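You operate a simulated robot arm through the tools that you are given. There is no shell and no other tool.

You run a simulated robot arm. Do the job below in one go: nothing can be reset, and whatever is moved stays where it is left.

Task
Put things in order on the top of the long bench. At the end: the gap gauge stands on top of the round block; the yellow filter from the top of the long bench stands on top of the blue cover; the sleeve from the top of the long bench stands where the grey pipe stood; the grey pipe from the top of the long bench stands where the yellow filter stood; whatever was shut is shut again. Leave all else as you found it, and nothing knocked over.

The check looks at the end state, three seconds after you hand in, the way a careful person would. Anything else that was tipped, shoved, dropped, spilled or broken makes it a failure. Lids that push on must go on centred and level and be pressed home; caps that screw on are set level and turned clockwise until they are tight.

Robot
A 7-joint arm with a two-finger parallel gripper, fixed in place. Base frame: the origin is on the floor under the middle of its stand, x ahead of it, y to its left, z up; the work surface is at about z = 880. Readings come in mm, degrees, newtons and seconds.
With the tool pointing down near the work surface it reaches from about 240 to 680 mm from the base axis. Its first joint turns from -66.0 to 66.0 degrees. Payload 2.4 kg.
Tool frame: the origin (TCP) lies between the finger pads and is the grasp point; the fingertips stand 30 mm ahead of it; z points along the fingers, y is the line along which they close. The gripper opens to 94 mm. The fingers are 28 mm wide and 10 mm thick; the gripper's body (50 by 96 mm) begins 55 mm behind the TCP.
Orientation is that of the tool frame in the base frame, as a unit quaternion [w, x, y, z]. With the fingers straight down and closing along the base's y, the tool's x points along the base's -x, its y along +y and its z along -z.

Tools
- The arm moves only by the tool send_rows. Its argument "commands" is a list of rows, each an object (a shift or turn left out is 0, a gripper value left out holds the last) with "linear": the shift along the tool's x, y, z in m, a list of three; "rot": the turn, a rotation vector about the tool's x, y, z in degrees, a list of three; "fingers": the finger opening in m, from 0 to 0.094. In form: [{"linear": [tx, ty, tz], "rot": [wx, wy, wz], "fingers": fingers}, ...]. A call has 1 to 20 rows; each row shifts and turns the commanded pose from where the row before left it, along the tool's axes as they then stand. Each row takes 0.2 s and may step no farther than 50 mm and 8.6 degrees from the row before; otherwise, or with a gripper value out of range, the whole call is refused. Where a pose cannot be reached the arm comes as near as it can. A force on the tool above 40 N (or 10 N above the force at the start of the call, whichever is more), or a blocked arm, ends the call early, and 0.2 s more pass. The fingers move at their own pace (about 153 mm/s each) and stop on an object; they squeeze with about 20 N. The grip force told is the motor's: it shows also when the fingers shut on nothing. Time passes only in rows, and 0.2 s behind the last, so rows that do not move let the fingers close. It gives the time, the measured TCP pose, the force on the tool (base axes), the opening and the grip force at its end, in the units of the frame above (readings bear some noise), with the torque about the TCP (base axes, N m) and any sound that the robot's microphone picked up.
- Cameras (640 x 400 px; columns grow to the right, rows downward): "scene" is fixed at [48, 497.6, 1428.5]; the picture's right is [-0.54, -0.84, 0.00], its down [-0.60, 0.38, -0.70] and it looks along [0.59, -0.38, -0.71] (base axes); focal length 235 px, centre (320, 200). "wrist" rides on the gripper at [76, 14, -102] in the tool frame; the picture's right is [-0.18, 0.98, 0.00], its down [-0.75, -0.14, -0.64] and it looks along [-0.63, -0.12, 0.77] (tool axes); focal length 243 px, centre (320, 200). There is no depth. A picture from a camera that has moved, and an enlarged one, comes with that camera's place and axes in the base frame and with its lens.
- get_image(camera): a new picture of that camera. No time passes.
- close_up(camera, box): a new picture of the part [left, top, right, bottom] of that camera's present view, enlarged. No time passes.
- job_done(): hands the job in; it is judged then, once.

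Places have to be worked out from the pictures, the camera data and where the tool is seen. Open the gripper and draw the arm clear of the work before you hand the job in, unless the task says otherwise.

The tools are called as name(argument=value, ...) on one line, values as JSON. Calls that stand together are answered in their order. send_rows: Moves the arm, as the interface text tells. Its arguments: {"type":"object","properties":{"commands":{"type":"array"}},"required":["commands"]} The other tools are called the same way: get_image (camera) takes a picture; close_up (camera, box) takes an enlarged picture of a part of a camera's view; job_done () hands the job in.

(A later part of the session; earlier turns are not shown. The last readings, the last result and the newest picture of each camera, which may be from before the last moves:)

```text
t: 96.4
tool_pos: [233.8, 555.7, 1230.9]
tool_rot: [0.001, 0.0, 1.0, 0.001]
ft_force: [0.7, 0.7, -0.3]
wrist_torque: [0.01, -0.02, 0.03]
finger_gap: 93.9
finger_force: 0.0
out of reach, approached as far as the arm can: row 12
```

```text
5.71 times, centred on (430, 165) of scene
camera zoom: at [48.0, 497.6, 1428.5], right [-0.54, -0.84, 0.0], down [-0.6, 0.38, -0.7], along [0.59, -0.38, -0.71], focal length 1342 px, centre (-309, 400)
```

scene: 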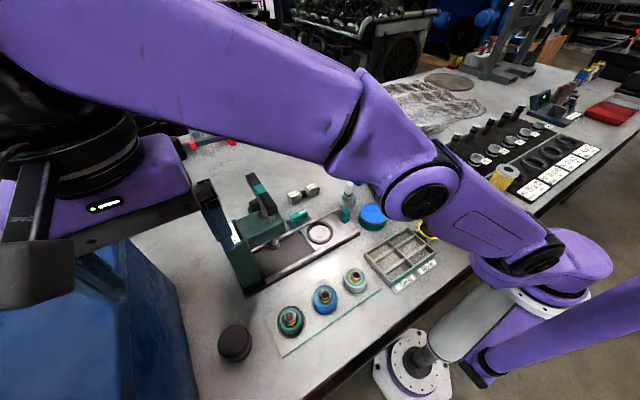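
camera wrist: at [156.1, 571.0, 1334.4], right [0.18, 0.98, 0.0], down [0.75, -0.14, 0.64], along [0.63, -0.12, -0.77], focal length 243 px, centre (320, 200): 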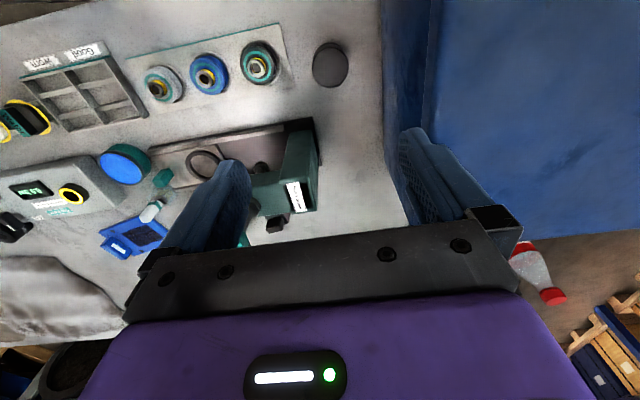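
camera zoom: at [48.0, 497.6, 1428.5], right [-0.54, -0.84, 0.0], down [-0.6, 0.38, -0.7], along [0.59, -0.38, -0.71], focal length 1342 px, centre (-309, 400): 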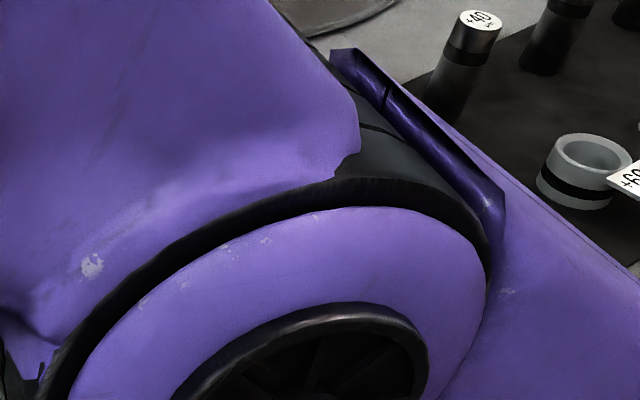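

All gauge mats are clear; no pipe there. I want to read the tin's side label (facing +x), since it may be a shut pot; I move to view it from that side.

send_rows(commands=[{"linear": [-0.0165, -0.0458, 0]}, {"linear": [-0.0165, -0.0458, 0]}, {"linear": [-0.0165, -0.0458, 0]}, {"linear": [-0.0165, -0.0458, 0]}, {"linear": [-0.0165, -0.0458, 0]}, {"linear": [-0.0165, -0.0458, 0]}, {"linear": [-0.0165, -0.0458, 0]}, {"linear": [-0.0165, -0.0458, 0]}, {"linear": [-0.0165, -0.0458, 0]}, {"linear": [-0.0165, -0.0458, 0]}, {"linear": [-0.0165, -0.0458, 0]}, {"linear": [0, 0, 0]}])

send_rows(commands=[{"rot": [0, 0, -8.5]}, {"rot": [0, 0, -8.5]}, {"rot": [0, 0, -8.5]}, {"rot": [0, 0, -8.5]}, {"rot": [0, 0, -8.5]}, {"rot": [0, 0, -8.5]}, {"rot": [0, 0, -8.5]}, {"rot": [0, 0, -8.5]}, {"rot": [0, 0, -8.5]}, {"rot": [0, 0, -8.5]}, {"rot": [0, 0, -8.5]}, {"rot": [0, 0, -8.5]}, {"rot": [0, 0, -8.5]}, {"rot": [0, 0, -8.5]}, {"rot": [0, 0, -8.5]}, {"rot": [0, -8.5, 0]}, {"rot": [0, -8.5, 0]}, {"rot": [0, -8.5, 0]}, {"linear": [0, 0, 0]}])

get_image(camera="wrist")

```text
t: 99.0
tool_pos: [414.2, 54.8, 1231.4]
tool_rot: [0.0, 0.001, 1.0, -0.001]
ft_force: [0.2, -0.2, 0.5]
wrist_torque: [0.0, 0.03, 0.02]
finger_gap: 94.1
finger_force: 0.0
```

```text
t: 103.0
tool_pos: [414.3, 52.5, 1232.2]
tool_rot: [-0.099, 0.874, -0.432, -0.199]
ft_force: [0.2, 0.2, -0.1]
wrist_torque: [-0.01, 0.03, 0.0]
finger_gap: 94.1
finger_force: 0.0
```

```text
taken
camera wrist: at [472.5, -45.3, 1291.8], right [-0.88, -0.47, 0.08], down [-0.13, 0.41, 0.9], along [-0.45, 0.79, -0.42], focal length 243 px, centre (320, 200)
```

wrist: 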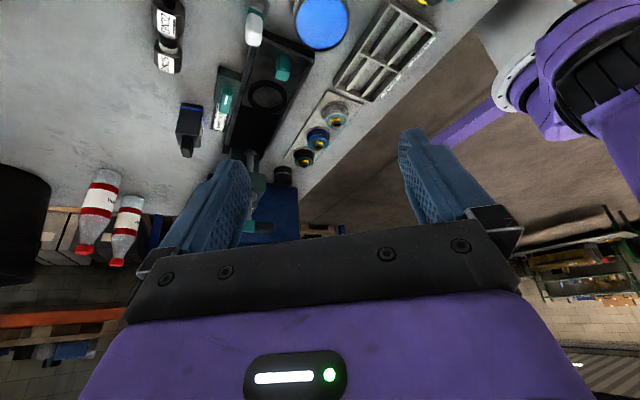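

close_up(camera="wrist", box=[220, 0, 400, 120])

close_up(camera="wrist", box=[140, 80, 340, 250])

close_up(camera="wrist", box=[0, 140, 160, 280])

```text
3.33 times, centred on (310, 60) of wrist
camera zoom: at [472.5, -45.3, 1291.8], right [-0.88, -0.47, 0.08], down [-0.13, 0.41, 0.9], along [-0.45, 0.79, -0.42], focal length 809 px, centre (353, 667)
```

zoom: 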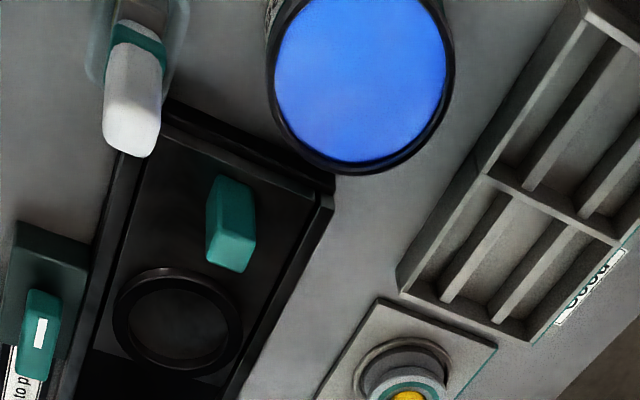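

```text
2.35 times, centred on (240, 165) of wrist
camera zoom: at [472.5, -45.3, 1291.8], right [-0.88, -0.47, 0.08], down [-0.13, 0.41, 0.9], along [-0.45, 0.79, -0.42], focal length 571 px, centre (508, 282)
```

zoom: 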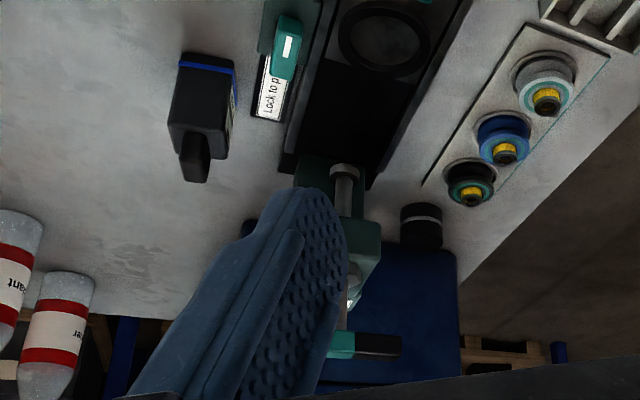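

```text
2.86 times, centred on (80, 210) of wrist
camera zoom: at [472.5, -45.3, 1291.8], right [-0.88, -0.47, 0.08], down [-0.13, 0.41, 0.9], along [-0.45, 0.79, -0.42], focal length 693 px, centre (1006, 171)
```

zoom: 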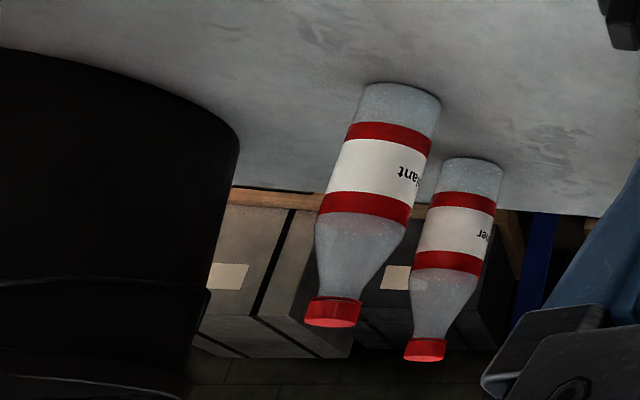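

send_rows(commands=[{"linear": [0.0161, 0, 0.0339]}, {"linear": [0.0161, 0, 0.0339]}, {"linear": [0.0161, 0, 0.0339]}, {"linear": [0.0161, 0, 0.0339]}, {"linear": [0, 0, 0]}, {"linear": [0, 0, 0]}])

get_image(camera="wrist")

close_up(camera="wrist", box=[270, 0, 400, 80])

```text
t: 104.4
tool_pos: [412.6, 53.5, 1080.5]
tool_rot: [-0.097, 0.875, -0.431, -0.198]
ft_force: [-0.6, 0.1, 0.9]
wrist_torque: [0.03, 0.0, -0.01]
finger_gap: 94.1
finger_force: 0.1
```

```text
taken
camera wrist: at [470.4, -44.7, 1140.8], right [-0.88, -0.47, 0.08], down [-0.13, 0.41, 0.9], along [-0.45, 0.79, -0.42], focal length 243 px, centre (320, 200)
```

wrist: 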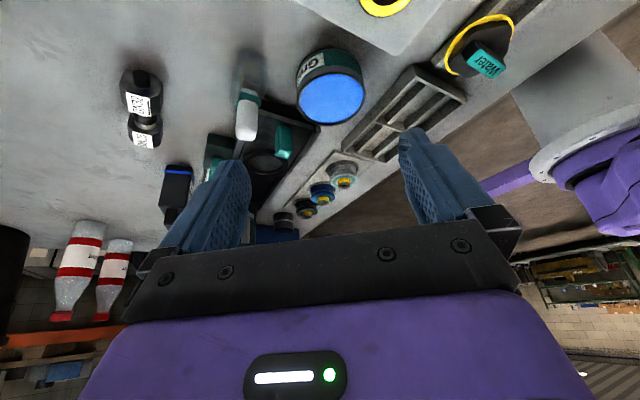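

```text
4.92 times, centred on (335, 40) of wrist
camera zoom: at [470.4, -44.7, 1140.8], right [-0.88, -0.47, 0.08], down [-0.13, 0.41, 0.9], along [-0.45, 0.79, -0.42], focal length 1194 px, centre (246, 988)
```

zoom: 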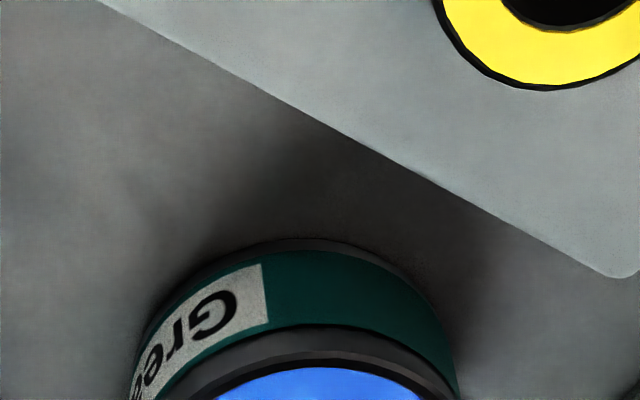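

It's a grease tin, so just a tin. I look closely at the little translucent bottle and the DN piece from here.

close_up(camera="wrist", box=[210, 50, 290, 150])

close_up(camera="wrist", box=[100, 50, 190, 160])

close_up(camera="wrist", box=[300, 130, 400, 250])

close_up(camera="scene", box=[330, 175, 365, 225])

```text
4.00 times, centred on (250, 100) of wrist
camera zoom: at [470.4, -44.7, 1140.8], right [-0.88, -0.47, 0.08], down [-0.13, 0.41, 0.9], along [-0.45, 0.79, -0.42], focal length 970 px, centre (600, 600)
```

zoom: 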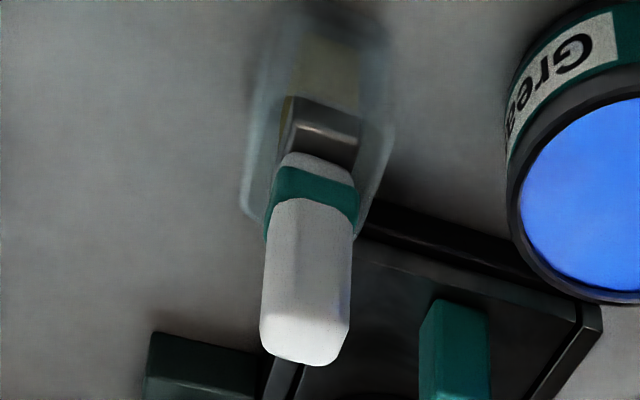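

```text
3.64 times, centred on (145, 105) of wrist
camera zoom: at [470.4, -44.7, 1140.8], right [-0.88, -0.47, 0.08], down [-0.13, 0.41, 0.9], along [-0.45, 0.79, -0.42], focal length 882 px, centre (956, 546)
```

zoom: 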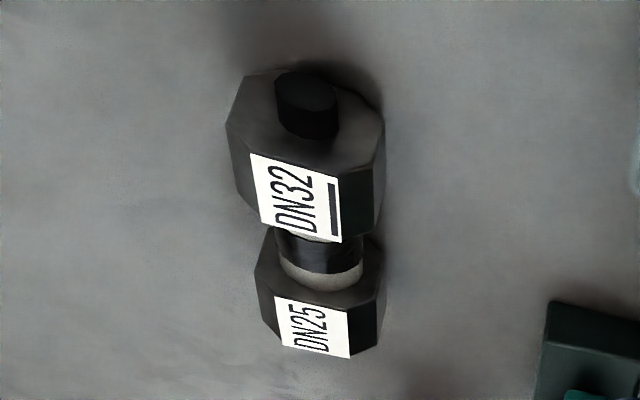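

```text
3.33 times, centred on (350, 190) of wrist
camera zoom: at [470.4, -44.7, 1140.8], right [-0.88, -0.47, 0.08], down [-0.13, 0.41, 0.9], along [-0.45, 0.79, -0.42], focal length 809 px, centre (220, 233)
```

zoom: 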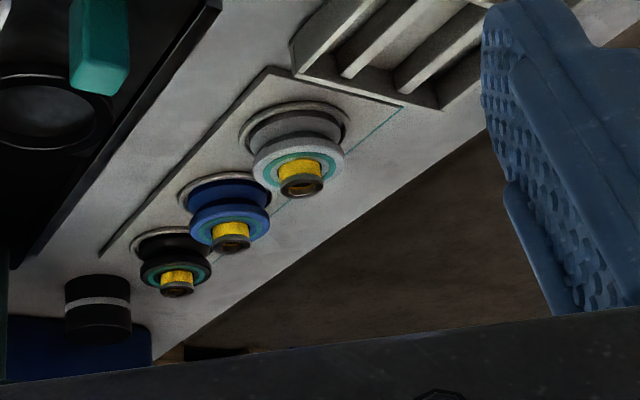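

```text
8.00 times, centred on (348, 200) of scene
camera zoom: at [48.0, 497.6, 1428.5], right [-0.54, -0.84, 0.0], down [-0.6, 0.38, -0.7], along [0.59, -0.38, -0.71], focal length 1879 px, centre (100, 200)
```

zoom: 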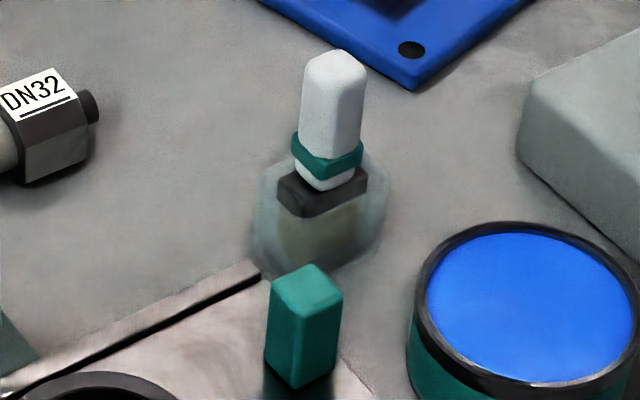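

close_up(camera="scene", box=[225, 215, 345, 295])

close_up(camera="scene", box=[205, 165, 305, 235])

close_up(camera="scene", box=[120, 180, 240, 300])

close_up(camera="scene", box=[260, 90, 420, 190])

```text
5.00 times, centred on (285, 255) of scene
camera zoom: at [48.0, 497.6, 1428.5], right [-0.54, -0.84, 0.0], down [-0.6, 0.38, -0.7], along [0.59, -0.38, -0.71], focal length 1174 px, centre (495, -75)
```

zoom: 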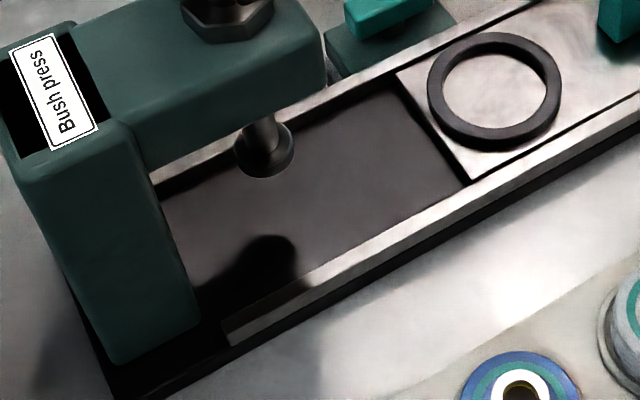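

```text
5.71 times, centred on (255, 200) of scene
camera zoom: at [48.0, 497.6, 1428.5], right [-0.54, -0.84, 0.0], down [-0.6, 0.38, -0.7], along [0.59, -0.38, -0.71], focal length 1342 px, centre (691, 200)
```

zoom: 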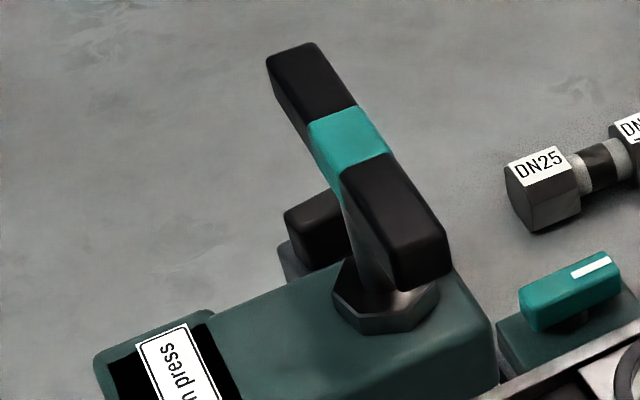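

```text
3.33 times, centred on (180, 240) of scene
camera zoom: at [48.0, 497.6, 1428.5], right [-0.54, -0.84, 0.0], down [-0.6, 0.38, -0.7], along [0.59, -0.38, -0.71], focal length 783 px, centre (787, 67)
```

zoom: 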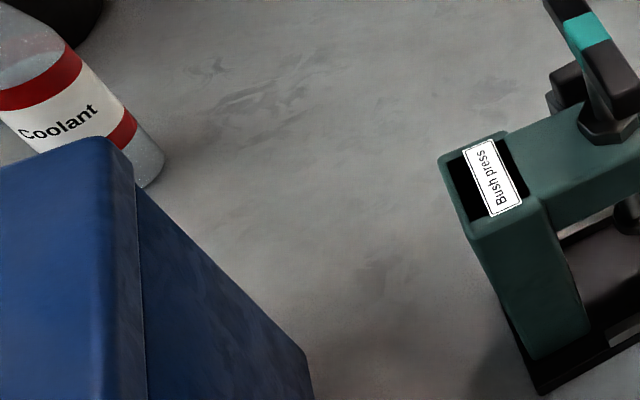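

```text
4.00 times, centred on (340, 140) of scene
camera zoom: at [48.0, 497.6, 1428.5], right [-0.54, -0.84, 0.0], down [-0.6, 0.38, -0.7], along [0.59, -0.38, -0.71], focal length 939 px, centre (240, 440)
```

zoom: 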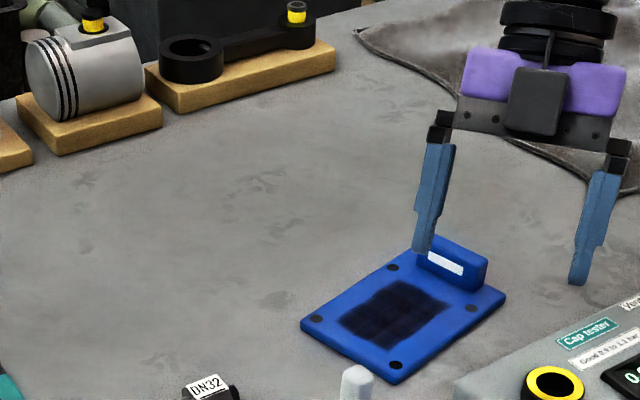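

The blue plate has an upright grip block and could be a liftable cover. I restore the tool level and look at it from above in detail.

send_rows(commands=[{"linear": [-0.0161, 0, -0.0339]}, {"linear": [-0.0161, 0, -0.0339]}, {"linear": [-0.0161, 0, -0.0339]}, {"rot": [0, 8.5, 0]}, {"rot": [0, 8.5, 0]}, {"rot": [0, 8.5, 0]}, {"rot": [0, 0, 8.5]}, {"rot": [0, 0, 8.5]}, {"rot": [0, 0, 8.5]}, {"rot": [0, 0, 8.5]}, {"rot": [0, 0, 8.5]}, {"rot": [0, 0, 8.5]}, {"rot": [0, 0, 8.5]}, {"rot": [0, 0, 8.5]}, {"rot": [0, 0, 8.5]}, {"rot": [0, 0, 8.5]}, {"rot": [0, 0, 8.5]}, {"rot": [0, 0, 8.5]}, {"rot": [0, 0, 8.5]}, {"rot": [0, 0, 8.5]}])

send_rows(commands=[{"rot": [0, 0, 8.5]}, {"linear": [0, -0.04, 0]}, {"linear": [0, -0.02, 0]}, {"linear": [0, 0, 0]}, {"linear": [0, 0, 0]}])

get_image(camera="wrist")

close_up(camera="wrist", box=[230, 90, 410, 240])

```text
t: 108.6
tool_pos: [413.8, 54.2, 1193.8]
tool_rot: [-0.001, -0.073, 0.997, 0.001]
ft_force: [0.5, 0.4, 0.3]
wrist_torque: [-0.02, -0.02, -0.02]
finger_gap: 94.0
finger_force: 0.1
```

```text
t: 109.8
tool_pos: [415.3, -6.7, 1193.4]
tool_rot: [0.001, 0.0, 1.0, 0.0]
ft_force: [-0.7, 0.0, 0.5]
wrist_torque: [-0.02, 0.0, 0.05]
finger_gap: 94.1
finger_force: 0.0
```

```text
taken
camera wrist: at [338.6, 8.6, 1295.8], right [0.18, 0.98, 0.0], down [0.75, -0.14, 0.64], along [0.63, -0.12, -0.77], focal length 243 px, centre (320, 200)
```

wrist: 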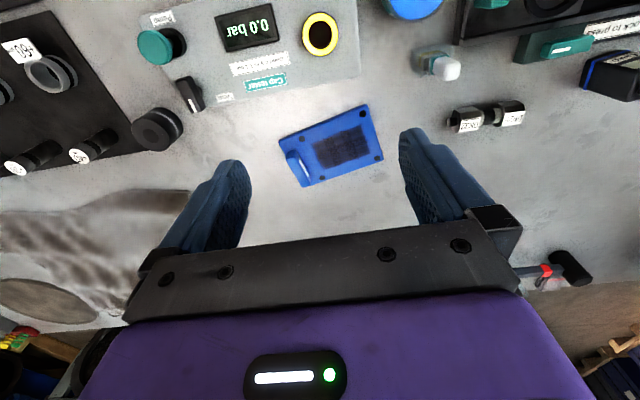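

```text
2.67 times, centred on (320, 165) of wrist
camera zoom: at [338.6, 8.6, 1295.8], right [0.18, 0.98, 0.0], down [0.75, -0.14, 0.64], along [0.63, -0.12, -0.77], focal length 647 px, centre (320, 293)
```

zoom: 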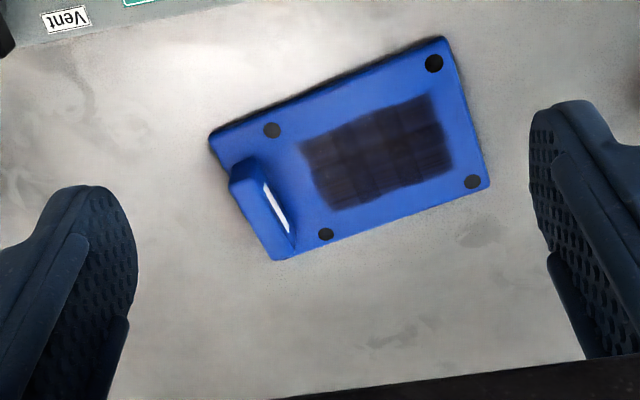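

close_up(camera="wrist", box=[430, 80, 550, 150])

close_up(camera="wrist", box=[120, 80, 220, 170])

close_up(camera="wrist", box=[0, 170, 240, 330])

close_up(camera="wrist", box=[520, 20, 640, 120])

```text
5.33 times, centred on (490, 115) of wrist
camera zoom: at [338.6, 8.6, 1295.8], right [0.18, 0.98, 0.0], down [0.75, -0.14, 0.64], along [0.63, -0.12, -0.77], focal length 1294 px, centre (-587, 653)
```

zoom: 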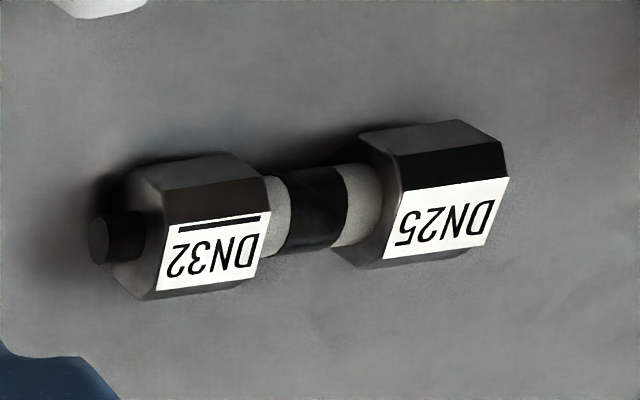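

```text
4.44 times, centred on (170, 125) of wrist
camera zoom: at [338.6, 8.6, 1295.8], right [0.18, 0.98, 0.0], down [0.75, -0.14, 0.64], along [0.63, -0.12, -0.77], focal length 1078 px, centre (987, 533)
```

zoom: 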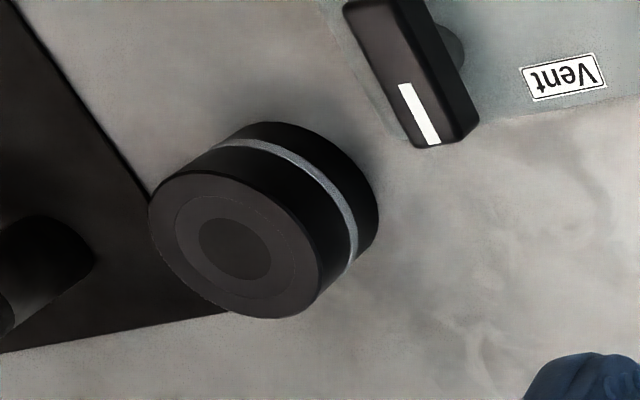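

```text
2.50 times, centred on (120, 250) of wrist
camera zoom: at [338.6, 8.6, 1295.8], right [0.18, 0.98, 0.0], down [0.75, -0.14, 0.64], along [0.63, -0.12, -0.77], focal length 606 px, centre (820, 75)
```

zoom: 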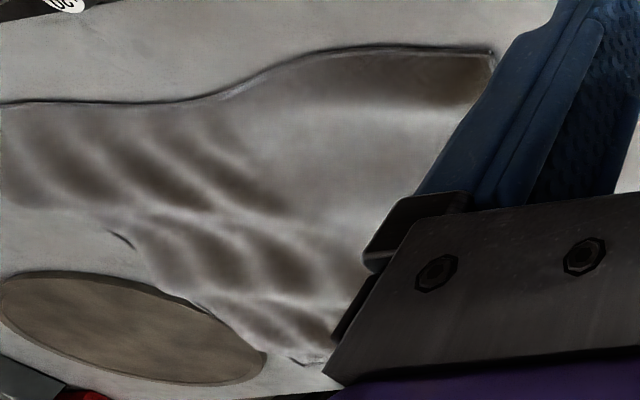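

```text
4.00 times, centred on (580, 70) of wrist
camera zoom: at [338.6, 8.6, 1295.8], right [0.18, 0.98, 0.0], down [0.75, -0.14, 0.64], along [0.63, -0.12, -0.77], focal length 970 px, centre (-720, 720)
```

zoom: 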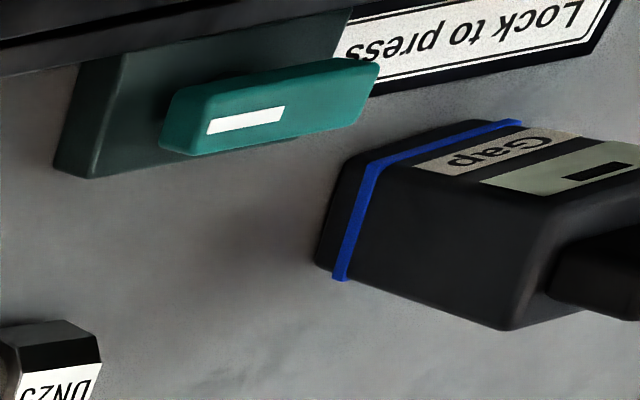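

Sleeve, round block and gap gauge are the three black pieces; only a grey pipe is unaccounted for. Something may be under the blue cover, so I look at the cover's edges from a low angle.

send_rows(commands=[{"linear": [0.045, 0, 0]}, {"linear": [0.035, 0, 0]}, {"rot": [0, -8.5, 0]}, {"rot": [0, -8.5, 0]}, {"rot": [0, -8.5, 0]}, {"rot": [0, -8.5, 0]}, {"linear": [0.0242, 0, 0.0359]}, {"linear": [0.0242, 0, 0.0359]}, {"linear": [0.0242, 0, 0.0359]}, {"linear": [0, 0, 0]}, {"linear": [0, 0, 0]}])

get_image(camera="wrist")

close_up(camera="wrist", box=[220, 60, 420, 190])

```text
t: 112.2
tool_pos: [336.3, -4.1, 1065.1]
tool_rot: [0.292, 0.002, 0.956, 0.0]
ft_force: [-1.3, 0.5, 0.0]
wrist_torque: [-0.02, -0.05, -0.01]
finger_gap: 93.9
finger_force: 0.1
out of reach, approached as far as the arm can: row 8
```

```text
taken
camera wrist: at [215.7, 10.3, 1108.5], right [0.16, 0.98, 0.1], down [0.27, -0.14, 0.95], along [0.95, -0.12, -0.28], focal length 243 px, centre (320, 200)
```

wrist: 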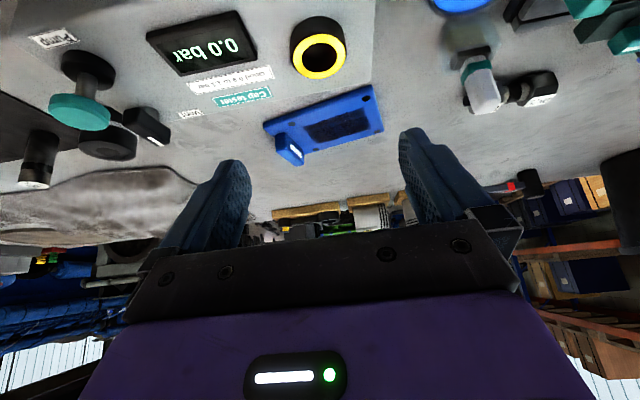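

```text
3.08 times, centred on (320, 125) of wrist
camera zoom: at [215.7, 10.3, 1108.5], right [0.16, 0.98, 0.1], down [0.27, -0.14, 0.95], along [0.95, -0.12, -0.28], focal length 746 px, centre (320, 431)
```

zoom: 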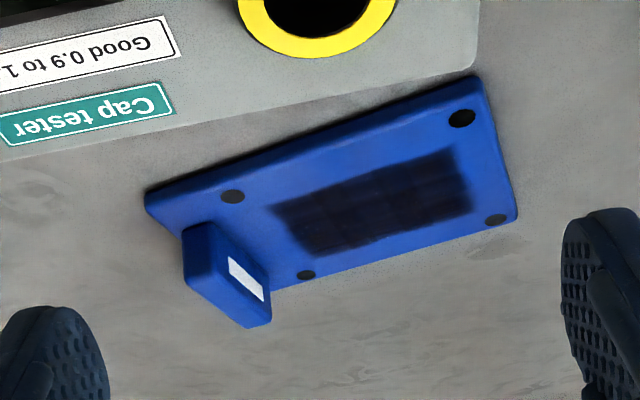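

I'll check under the cover by tilting it slightly via its grip block. First I level the tool and go above the grip with matching yaw.

send_rows(commands=[{"linear": [-0.0242, 0, -0.0359]}, {"linear": [-0.0242, 0, -0.0359]}, {"linear": [-0.0242, 0, -0.0359]}, {"rot": [0, 8.5, 0]}, {"rot": [0, 8.5, 0]}, {"rot": [0, 8.5, 0]}, {"rot": [0, 8.5, 0]}, {"linear": [-0.046, -0.0145, 0]}, {"linear": [-0.046, -0.0145, 0]}, {"linear": [-0.046, -0.0145, 0]}, {"linear": [-0.046, -0.0145, 0]}, {"linear": [-0.046, -0.0145, 0]}, {"rot": [0, 0, -7.25]}, {"rot": [0, 0, -7.25]}, {"linear": [0, 0, 0.045]}, {"linear": [0, 0, 0.045]}, {"linear": [0, 0, 0.045]}, {"linear": [0, 0, 0]}, {"linear": [0, 0, 0]}])

get_image(camera="wrist")

close_up(camera="wrist", box=[240, 80, 400, 190])

```text
t: 116.2
tool_pos: [564.7, -79.1, 1059.3]
tool_rot: [0.0, -0.126, 0.992, -0.001]
ft_force: [-0.6, 0.4, -0.7]
wrist_torque: [0.01, -0.03, 0.02]
finger_gap: 94.1
finger_force: 0.0
```

```text
taken
camera wrist: at [487.3, -84.1, 1163.1], right [-0.07, 1.0, 0.0], down [0.76, 0.05, 0.64], along [0.64, 0.04, -0.77], focal length 243 px, centre (320, 200)
```

wrist: 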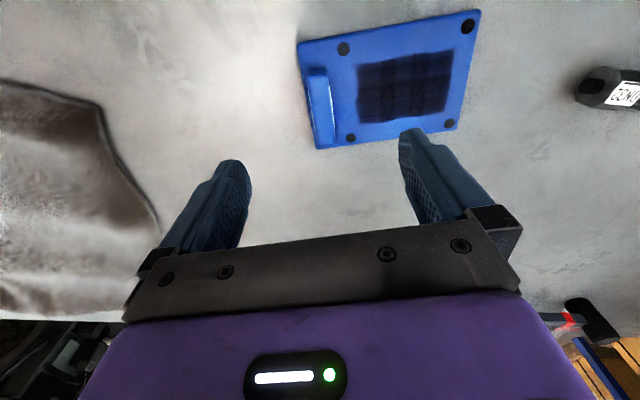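

```text
3.64 times, centred on (320, 135) of wrist
camera zoom: at [487.3, -84.1, 1163.1], right [-0.07, 1.0, 0.0], down [0.76, 0.05, 0.64], along [0.64, 0.04, -0.77], focal length 882 px, centre (320, 436)
```

zoom: 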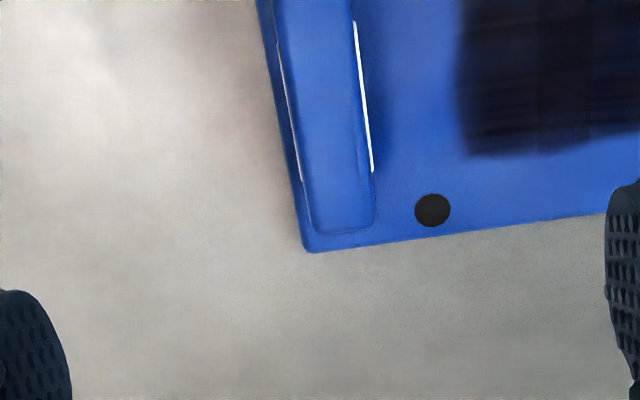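

The grip block lies under the tool; I correct yaw slightly and descend to straddle it, stopping above the plate.

send_rows(commands=[{"rot": [0, 0, -3.5]}, {"linear": [0, 0, 0.045], "fingers": 0.06}, {"linear": [0, 0, 0.045]}, {"linear": [0, 0, 0.034]}, {"linear": [0, 0, 0]}, {"linear": [0, 0, 0]}])

get_image(camera="wrist")

close_up(camera="scene", box=[340, 120, 420, 190])

```text
t: 117.6
tool_pos: [563.9, -79.7, 933.1]
tool_rot: [0.001, -0.156, 0.988, 0.0]
ft_force: [-0.7, -0.2, -1.2]
wrist_torque: [-0.01, 0.05, 0.01]
finger_gap: 59.8
finger_force: 0.0
```

```text
taken
camera wrist: at [487.4, -88.8, 1037.0], right [-0.13, 0.99, 0.0], down [0.76, 0.1, 0.64], along [0.64, 0.08, -0.77], focal length 243 px, centre (320, 200)
```

wrist: 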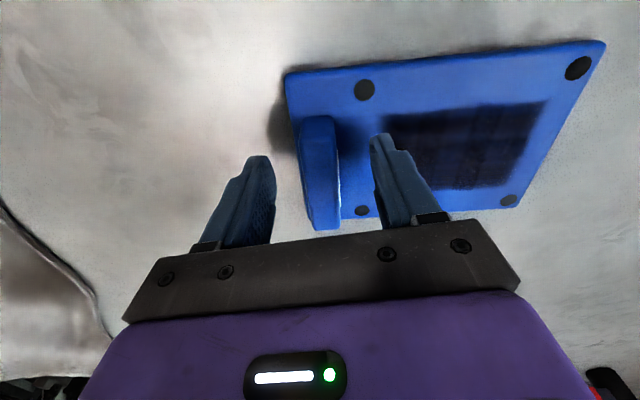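

```text
5.71 times, centred on (380, 155) of scene
camera zoom: at [48.0, 497.6, 1428.5], right [-0.54, -0.84, 0.0], down [-0.6, 0.38, -0.7], along [0.59, -0.38, -0.71], focal length 1342 px, centre (-23, 457)
```

zoom: 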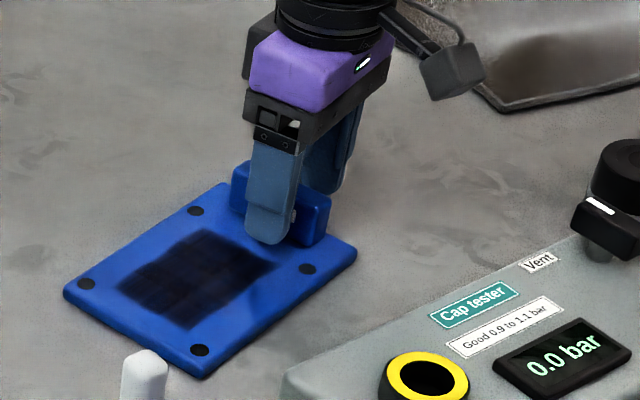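

send_rows(commands=[{"fingers": 0.03}, {"fingers": 0.015}, {"fingers": 0.01}, {"fingers": 0.01}])

send_rows(commands=[{"linear": [0, 0, -0.005]}, {"linear": [0, 0, -0.005]}, {"linear": [0, 0, -0.005]}, {"linear": [0, 0, -0.005]}, {"linear": [0, 0, 0]}])

close_up(camera="scene", box=[330, 120, 420, 190])

get_image(camera="wrist")

```text
t: 118.6
tool_pos: [564.5, -79.0, 933.7]
tool_rot: [0.0, -0.156, 0.988, 0.001]
ft_force: [0.8, 1.5, -0.2]
wrist_torque: [0.01, 0.02, -0.09]
finger_gap: 20.0
finger_force: 20.2
```

```text
t: 119.8
tool_pos: [564.5, -80.1, 953.3]
tool_rot: [0.0, -0.157, 0.988, 0.0]
ft_force: [-1.3, 0.6, -5.5]
wrist_torque: [-0.3, 0.0, 0.0]
finger_gap: 19.9
finger_force: 19.9
```

```text
5.71 times, centred on (375, 155) of scene
camera zoom: at [48.1, 497.5, 1428.5], right [-0.54, -0.84, 0.0], down [-0.6, 0.38, -0.7], along [0.59, -0.38, -0.71], focal length 1342 px, centre (6, 457)
```

zoom: 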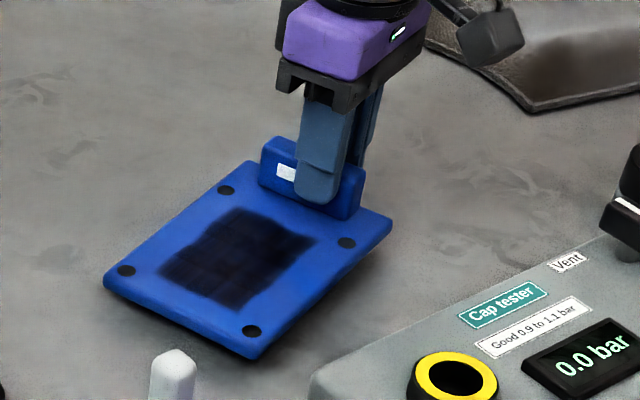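

```text
taken
camera wrist: at [488.0, -89.3, 1056.7], right [-0.13, 0.99, 0.0], down [0.76, 0.1, 0.64], along [0.64, 0.08, -0.77], focal length 243 px, centre (320, 200)
```

wrist: 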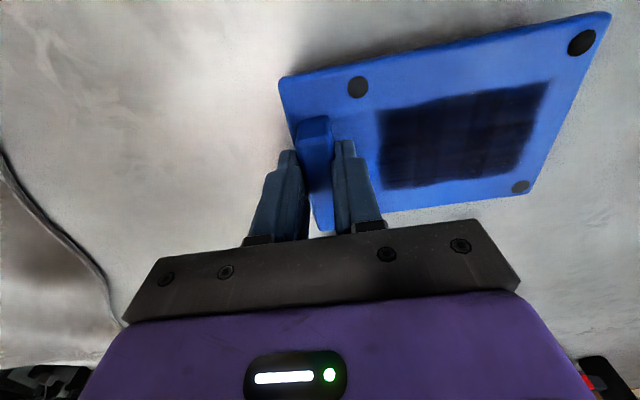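

The whole cover lifts freely (about 0.55 kg). I raise it some more to see what is under it.

send_rows(commands=[{"linear": [0, 0, -0.015]}, {"linear": [0, 0, -0.02]}, {"linear": [0, 0, -0.02]}, {"linear": [0, 0, -0.02]}, {"linear": [0, 0, -0.02]}, {"linear": [0, 0, 0]}, {"linear": [0, 0, 0]}])

close_up(camera="scene", box=[320, 110, 420, 190])

get_image(camera="wrist")

```text
t: 121.4
tool_pos: [562.8, -79.4, 1050.6]
tool_rot: [0.0, -0.157, 0.988, 0.0]
ft_force: [-0.1, 0.5, -5.8]
wrist_torque: [-0.29, -0.06, 0.0]
finger_gap: 19.9
finger_force: 20.1
```

```text
5.00 times, centred on (370, 150) of scene
camera zoom: at [48.1, 497.5, 1428.5], right [-0.54, -0.84, 0.0], down [-0.6, 0.38, -0.7], along [0.59, -0.38, -0.71], focal length 1174 px, centre (70, 450)
```

zoom: 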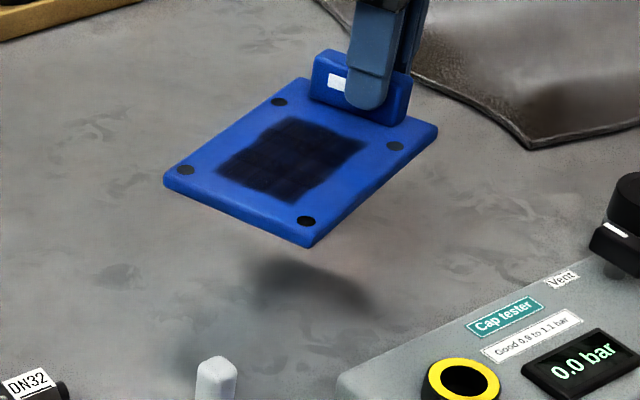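

```text
taken
camera wrist: at [487.5, -89.5, 1153.4], right [-0.13, 0.99, 0.0], down [0.76, 0.1, 0.64], along [0.64, 0.08, -0.77], focal length 243 px, centre (320, 200)
```

wrist: 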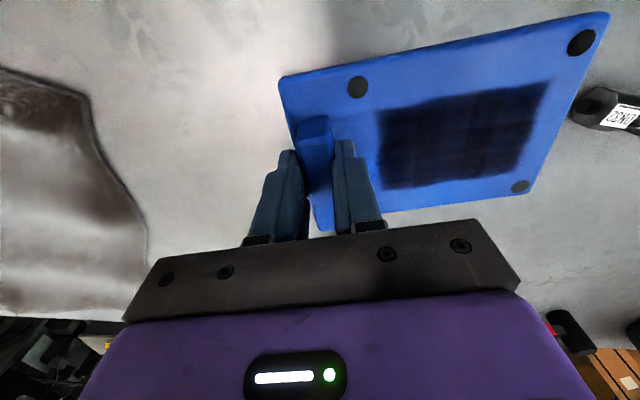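

Nothing lies beneath; it is just a plate with a grip. I lower it back to its place.

send_rows(commands=[{"linear": [0, 0, 0.02]}, {"linear": [0, 0, 0.02]}, {"linear": [0, 0, 0.02]}, {"linear": [0, 0, 0.02]}, {"linear": [0, 0, 0.015]}, {"linear": [0, 0, 0.01]}, {"linear": [0, 0, 0.006]}, {"linear": [0, 0, 0.003]}, {"linear": [0, 0, 0]}, {"linear": [0, 0, 0]}])

```text
t: 123.6
tool_pos: [564.9, -78.7, 935.3]
tool_rot: [0.0, -0.156, 0.988, 0.0]
ft_force: [0.4, 0.1, -5.7]
wrist_torque: [-0.21, -0.06, -0.03]
finger_gap: 20.0
finger_force: 20.1
```

send_rows(commands=[{"linear": [0, 0, 0.001]}, {"linear": [0, 0, 0]}])

send_rows(commands=[{"linear": [0, 0, 0.0007]}, {"linear": [0, 0, 0]}])

```text
t: 124.2
tool_pos: [566.3, -78.0, 933.4]
tool_rot: [0.0, -0.157, 0.988, 0.0]
ft_force: [0.3, 0.8, -3.4]
wrist_torque: [0.17, -0.06, 0.0]
finger_gap: 19.7
finger_force: 20.0
```

```text
t: 124.8
tool_pos: [564.8, -79.4, 933.7]
tool_rot: [0.001, -0.155, 0.988, 0.0]
ft_force: [-1.7, 1.0, 5.4]
wrist_torque: [-0.01, 0.25, -0.08]
finger_gap: 19.7
finger_force: 20.3
```

I release the cover and rise; then I search the surroundings for look-alikes (another filter, sleeve, pipe) that could show me what the grey pipe looks like.

send_rows(commands=[{"fingers": 0.035}, {"fingers": 0.06}, {"linear": [0, 0, -0.04]}, {"linear": [0, 0, -0.045]}, {"linear": [0, 0, -0.045], "fingers": 0.094}, {"linear": [0, 0, -0.045]}, {"linear": [0, 0, -0.045]}, {"linear": [0, 0, 0]}])

close_up(camera="scene", box=[0, 0, 160, 100])

close_up(camera="scene", box=[110, 0, 290, 110])

close_up(camera="scene", box=[270, 0, 450, 110])

close_up(camera="scene", box=[440, 0, 640, 110])

close_up(camera="scene", box=[330, 130, 410, 190])

```text
t: 126.6
tool_pos: [565.8, -81.2, 1154.1]
tool_rot: [0.001, -0.157, 0.988, 0.0]
ft_force: [0.7, 0.2, 0.7]
wrist_torque: [0.0, -0.02, -0.05]
finger_gap: 94.0
finger_force: 0.1
```

```text
4.00 times, centred on (80, 50) of scene
camera zoom: at [48.0, 497.6, 1428.5], right [-0.54, -0.84, 0.0], down [-0.6, 0.38, -0.7], along [0.59, -0.38, -0.71], focal length 939 px, centre (1280, 800)
```

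zoom: 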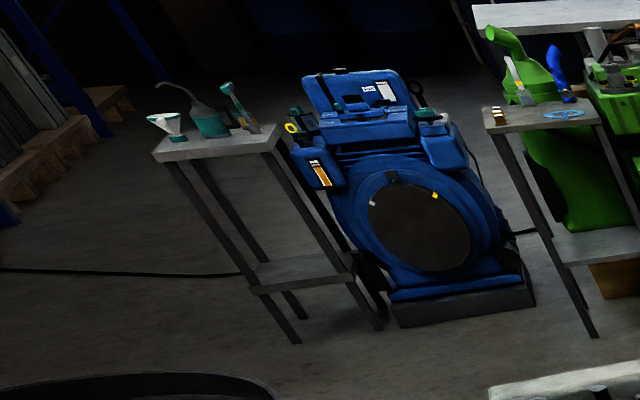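

```text
3.56 times, centred on (200, 55) of scene
camera zoom: at [48.0, 497.6, 1428.5], right [-0.54, -0.84, 0.0], down [-0.6, 0.38, -0.7], along [0.59, -0.38, -0.71], focal length 835 px, centre (747, 716)
```

zoom: 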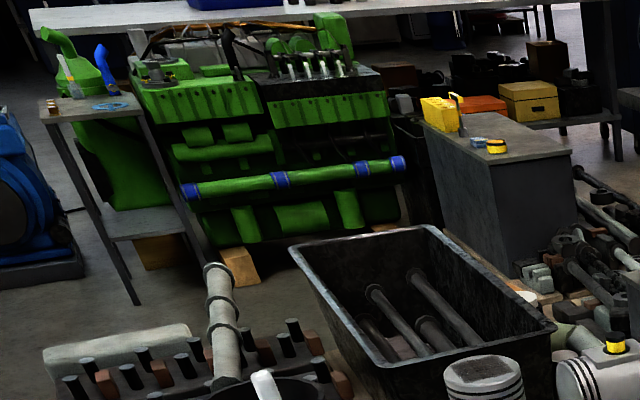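

```text
3.56 times, centred on (360, 55) of scene
camera zoom: at [48.0, 497.6, 1428.5], right [-0.54, -0.84, 0.0], down [-0.6, 0.38, -0.7], along [0.59, -0.38, -0.71], focal length 835 px, centre (178, 716)
```

zoom: 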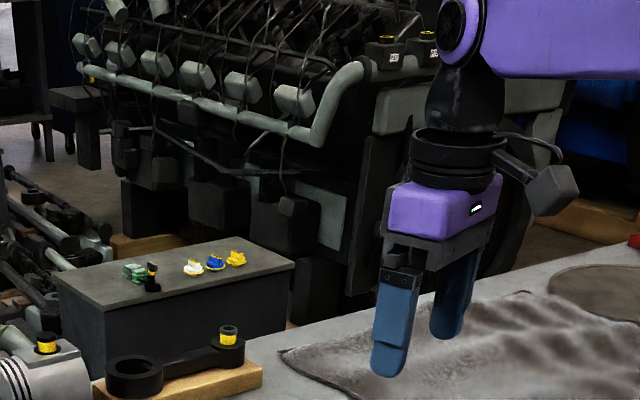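

```text
3.20 times, centred on (540, 55) of scene
camera zoom: at [48.0, 497.6, 1428.5], right [-0.54, -0.84, 0.0], down [-0.6, 0.38, -0.7], along [0.59, -0.38, -0.71], focal length 752 px, centre (-384, 664)
```

zoom: 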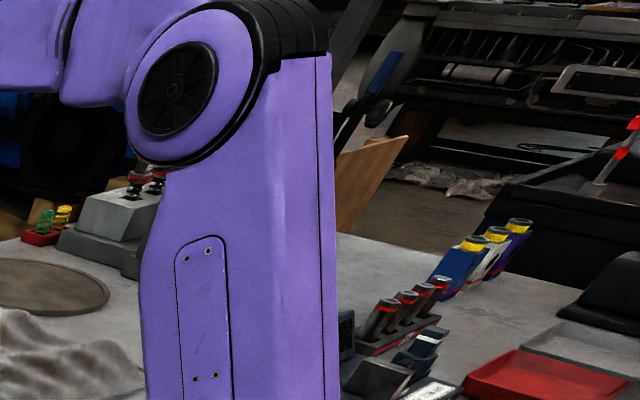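

```text
6.67 times, centred on (370, 160) of scene
camera zoom: at [48.0, 497.6, 1428.5], right [-0.54, -0.84, 0.0], down [-0.6, 0.38, -0.7], along [0.59, -0.38, -0.71], focal length 1566 px, centre (-13, 467)
```

zoom: 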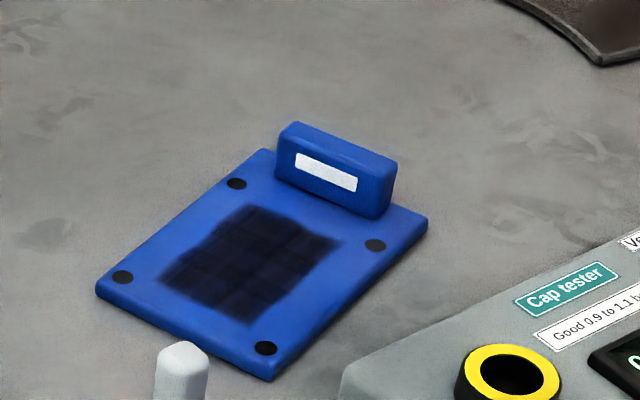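

The far right shows cartons with yellow cylinders like my filter. I zoom in there for look-alikes of the sleeve and pipe.

close_up(camera="scene", box=[545, 60, 625, 110])

close_up(camera="scene", box=[540, 90, 600, 130])

close_up(camera="scene", box=[440, 50, 500, 100])

close_up(camera="scene", box=[300, 50, 360, 90])

close_up(camera="scene", box=[590, 80, 640, 130])

```text
8.00 times, centred on (585, 85) of scene
camera zoom: at [48.0, 497.6, 1428.5], right [-0.54, -0.84, 0.0], down [-0.6, 0.38, -0.7], along [0.59, -0.38, -0.71], focal length 1879 px, centre (-1800, 1120)
```

zoom: 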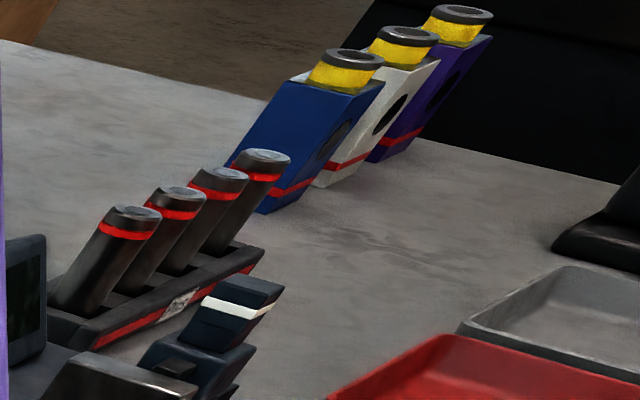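

```text
10.00 times, centred on (570, 110) of scene
camera zoom: at [48.0, 497.6, 1428.5], right [-0.54, -0.84, 0.0], down [-0.6, 0.38, -0.7], along [0.59, -0.38, -0.71], focal length 2348 px, centre (-2180, 1100)
```

zoom: 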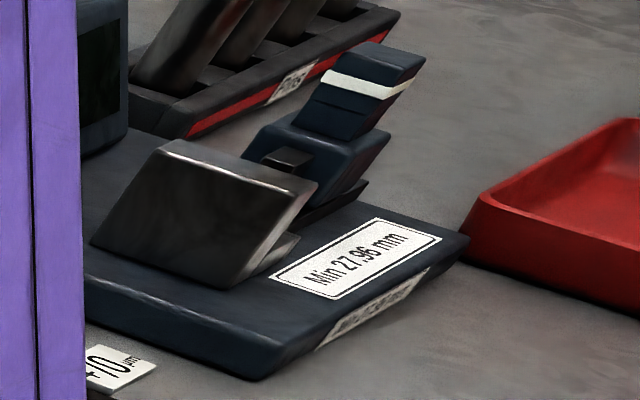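

```text
8.00 times, centred on (470, 75) of scene
camera zoom: at [48.0, 497.6, 1428.5], right [-0.54, -0.84, 0.0], down [-0.6, 0.38, -0.7], along [0.59, -0.38, -0.71], focal length 1879 px, centre (-880, 1200)
```

zoom: 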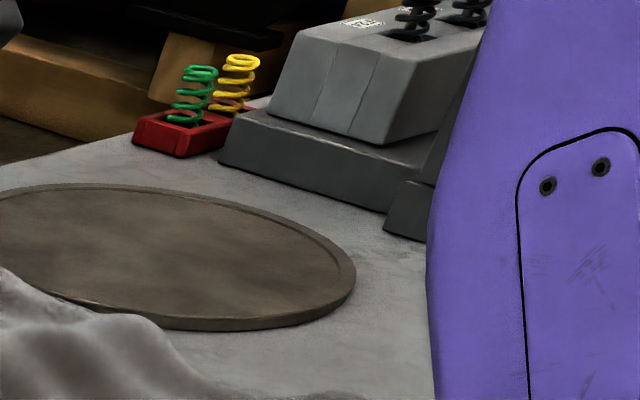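

```text
10.00 times, centred on (330, 70) of scene
camera zoom: at [48.0, 497.6, 1428.5], right [-0.54, -0.84, 0.0], down [-0.6, 0.38, -0.7], along [0.59, -0.38, -0.71], focal length 2348 px, centre (220, 1500)
```

zoom: 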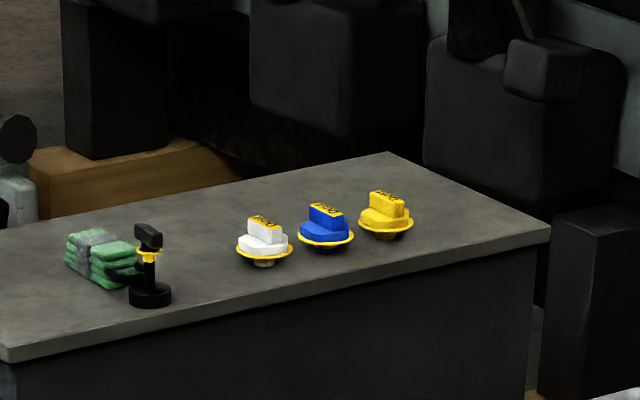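

```text
8.00 times, centred on (615, 105) of scene
camera zoom: at [48.0, 497.6, 1428.5], right [-0.54, -0.84, 0.0], down [-0.6, 0.38, -0.7], along [0.59, -0.38, -0.71], focal length 1879 px, centre (-2040, 960)
```

zoom: 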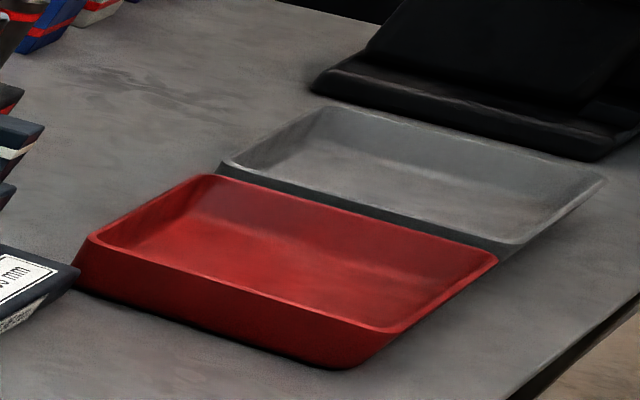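

close_up(camera="scene", box=[284, 180, 324, 205])

close_up(camera="scene", box=[340, 262, 372, 300])

close_up(camera="scene", box=[305, 280, 345, 318])

close_up(camera="scene", box=[270, 300, 312, 340])

```text
16.00 times, centred on (304, 192) of scene
camera zoom: at [48.0, 497.6, 1428.5], right [-0.54, -0.84, 0.0], down [-0.6, 0.38, -0.7], along [0.59, -0.38, -0.71], focal length 3757 px, centre (576, 320)
```

zoom: 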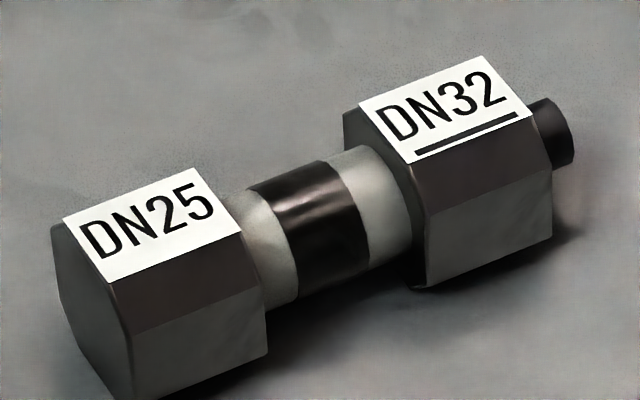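

```text
10.53 times, centred on (356, 281) of scene
camera zoom: at [48.0, 497.6, 1428.5], right [-0.54, -0.84, 0.0], down [-0.6, 0.38, -0.7], along [0.59, -0.38, -0.71], focal length 2472 px, centre (-59, -653)
```

zoom: 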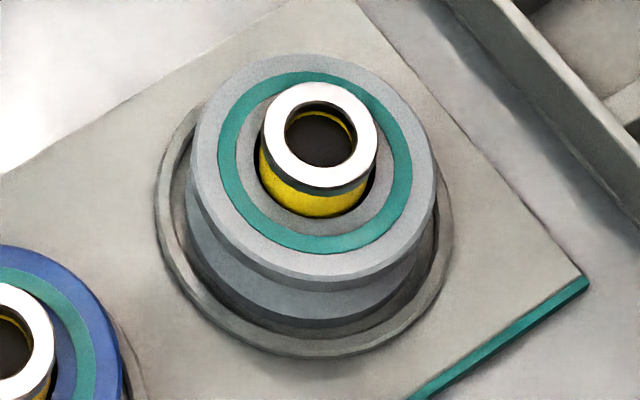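

```text
10.53 times, centred on (325, 299) of scene
camera zoom: at [48.0, 497.6, 1428.5], right [-0.54, -0.84, 0.0], down [-0.6, 0.38, -0.7], along [0.59, -0.38, -0.71], focal length 2472 px, centre (267, -842)
```

zoom: 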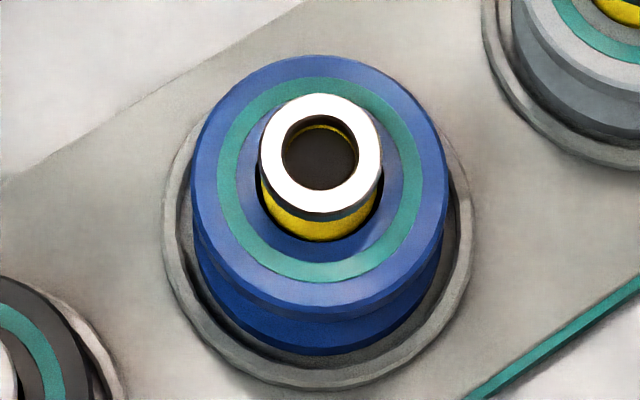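

```text
10.00 times, centred on (291, 320) of scene
camera zoom: at [48.0, 497.6, 1428.5], right [-0.54, -0.84, 0.0], down [-0.6, 0.38, -0.7], along [0.59, -0.38, -0.71], focal length 2348 px, centre (610, -1000)
```

zoom: 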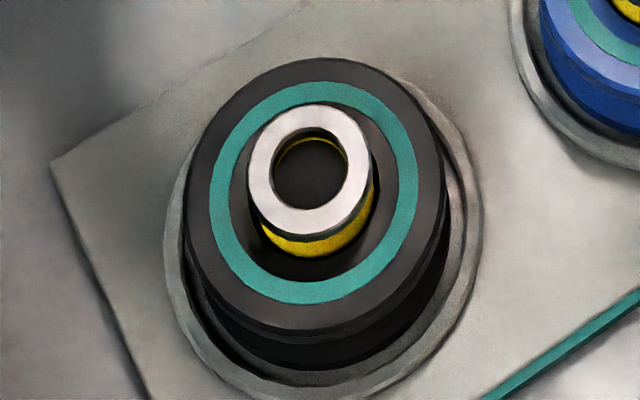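

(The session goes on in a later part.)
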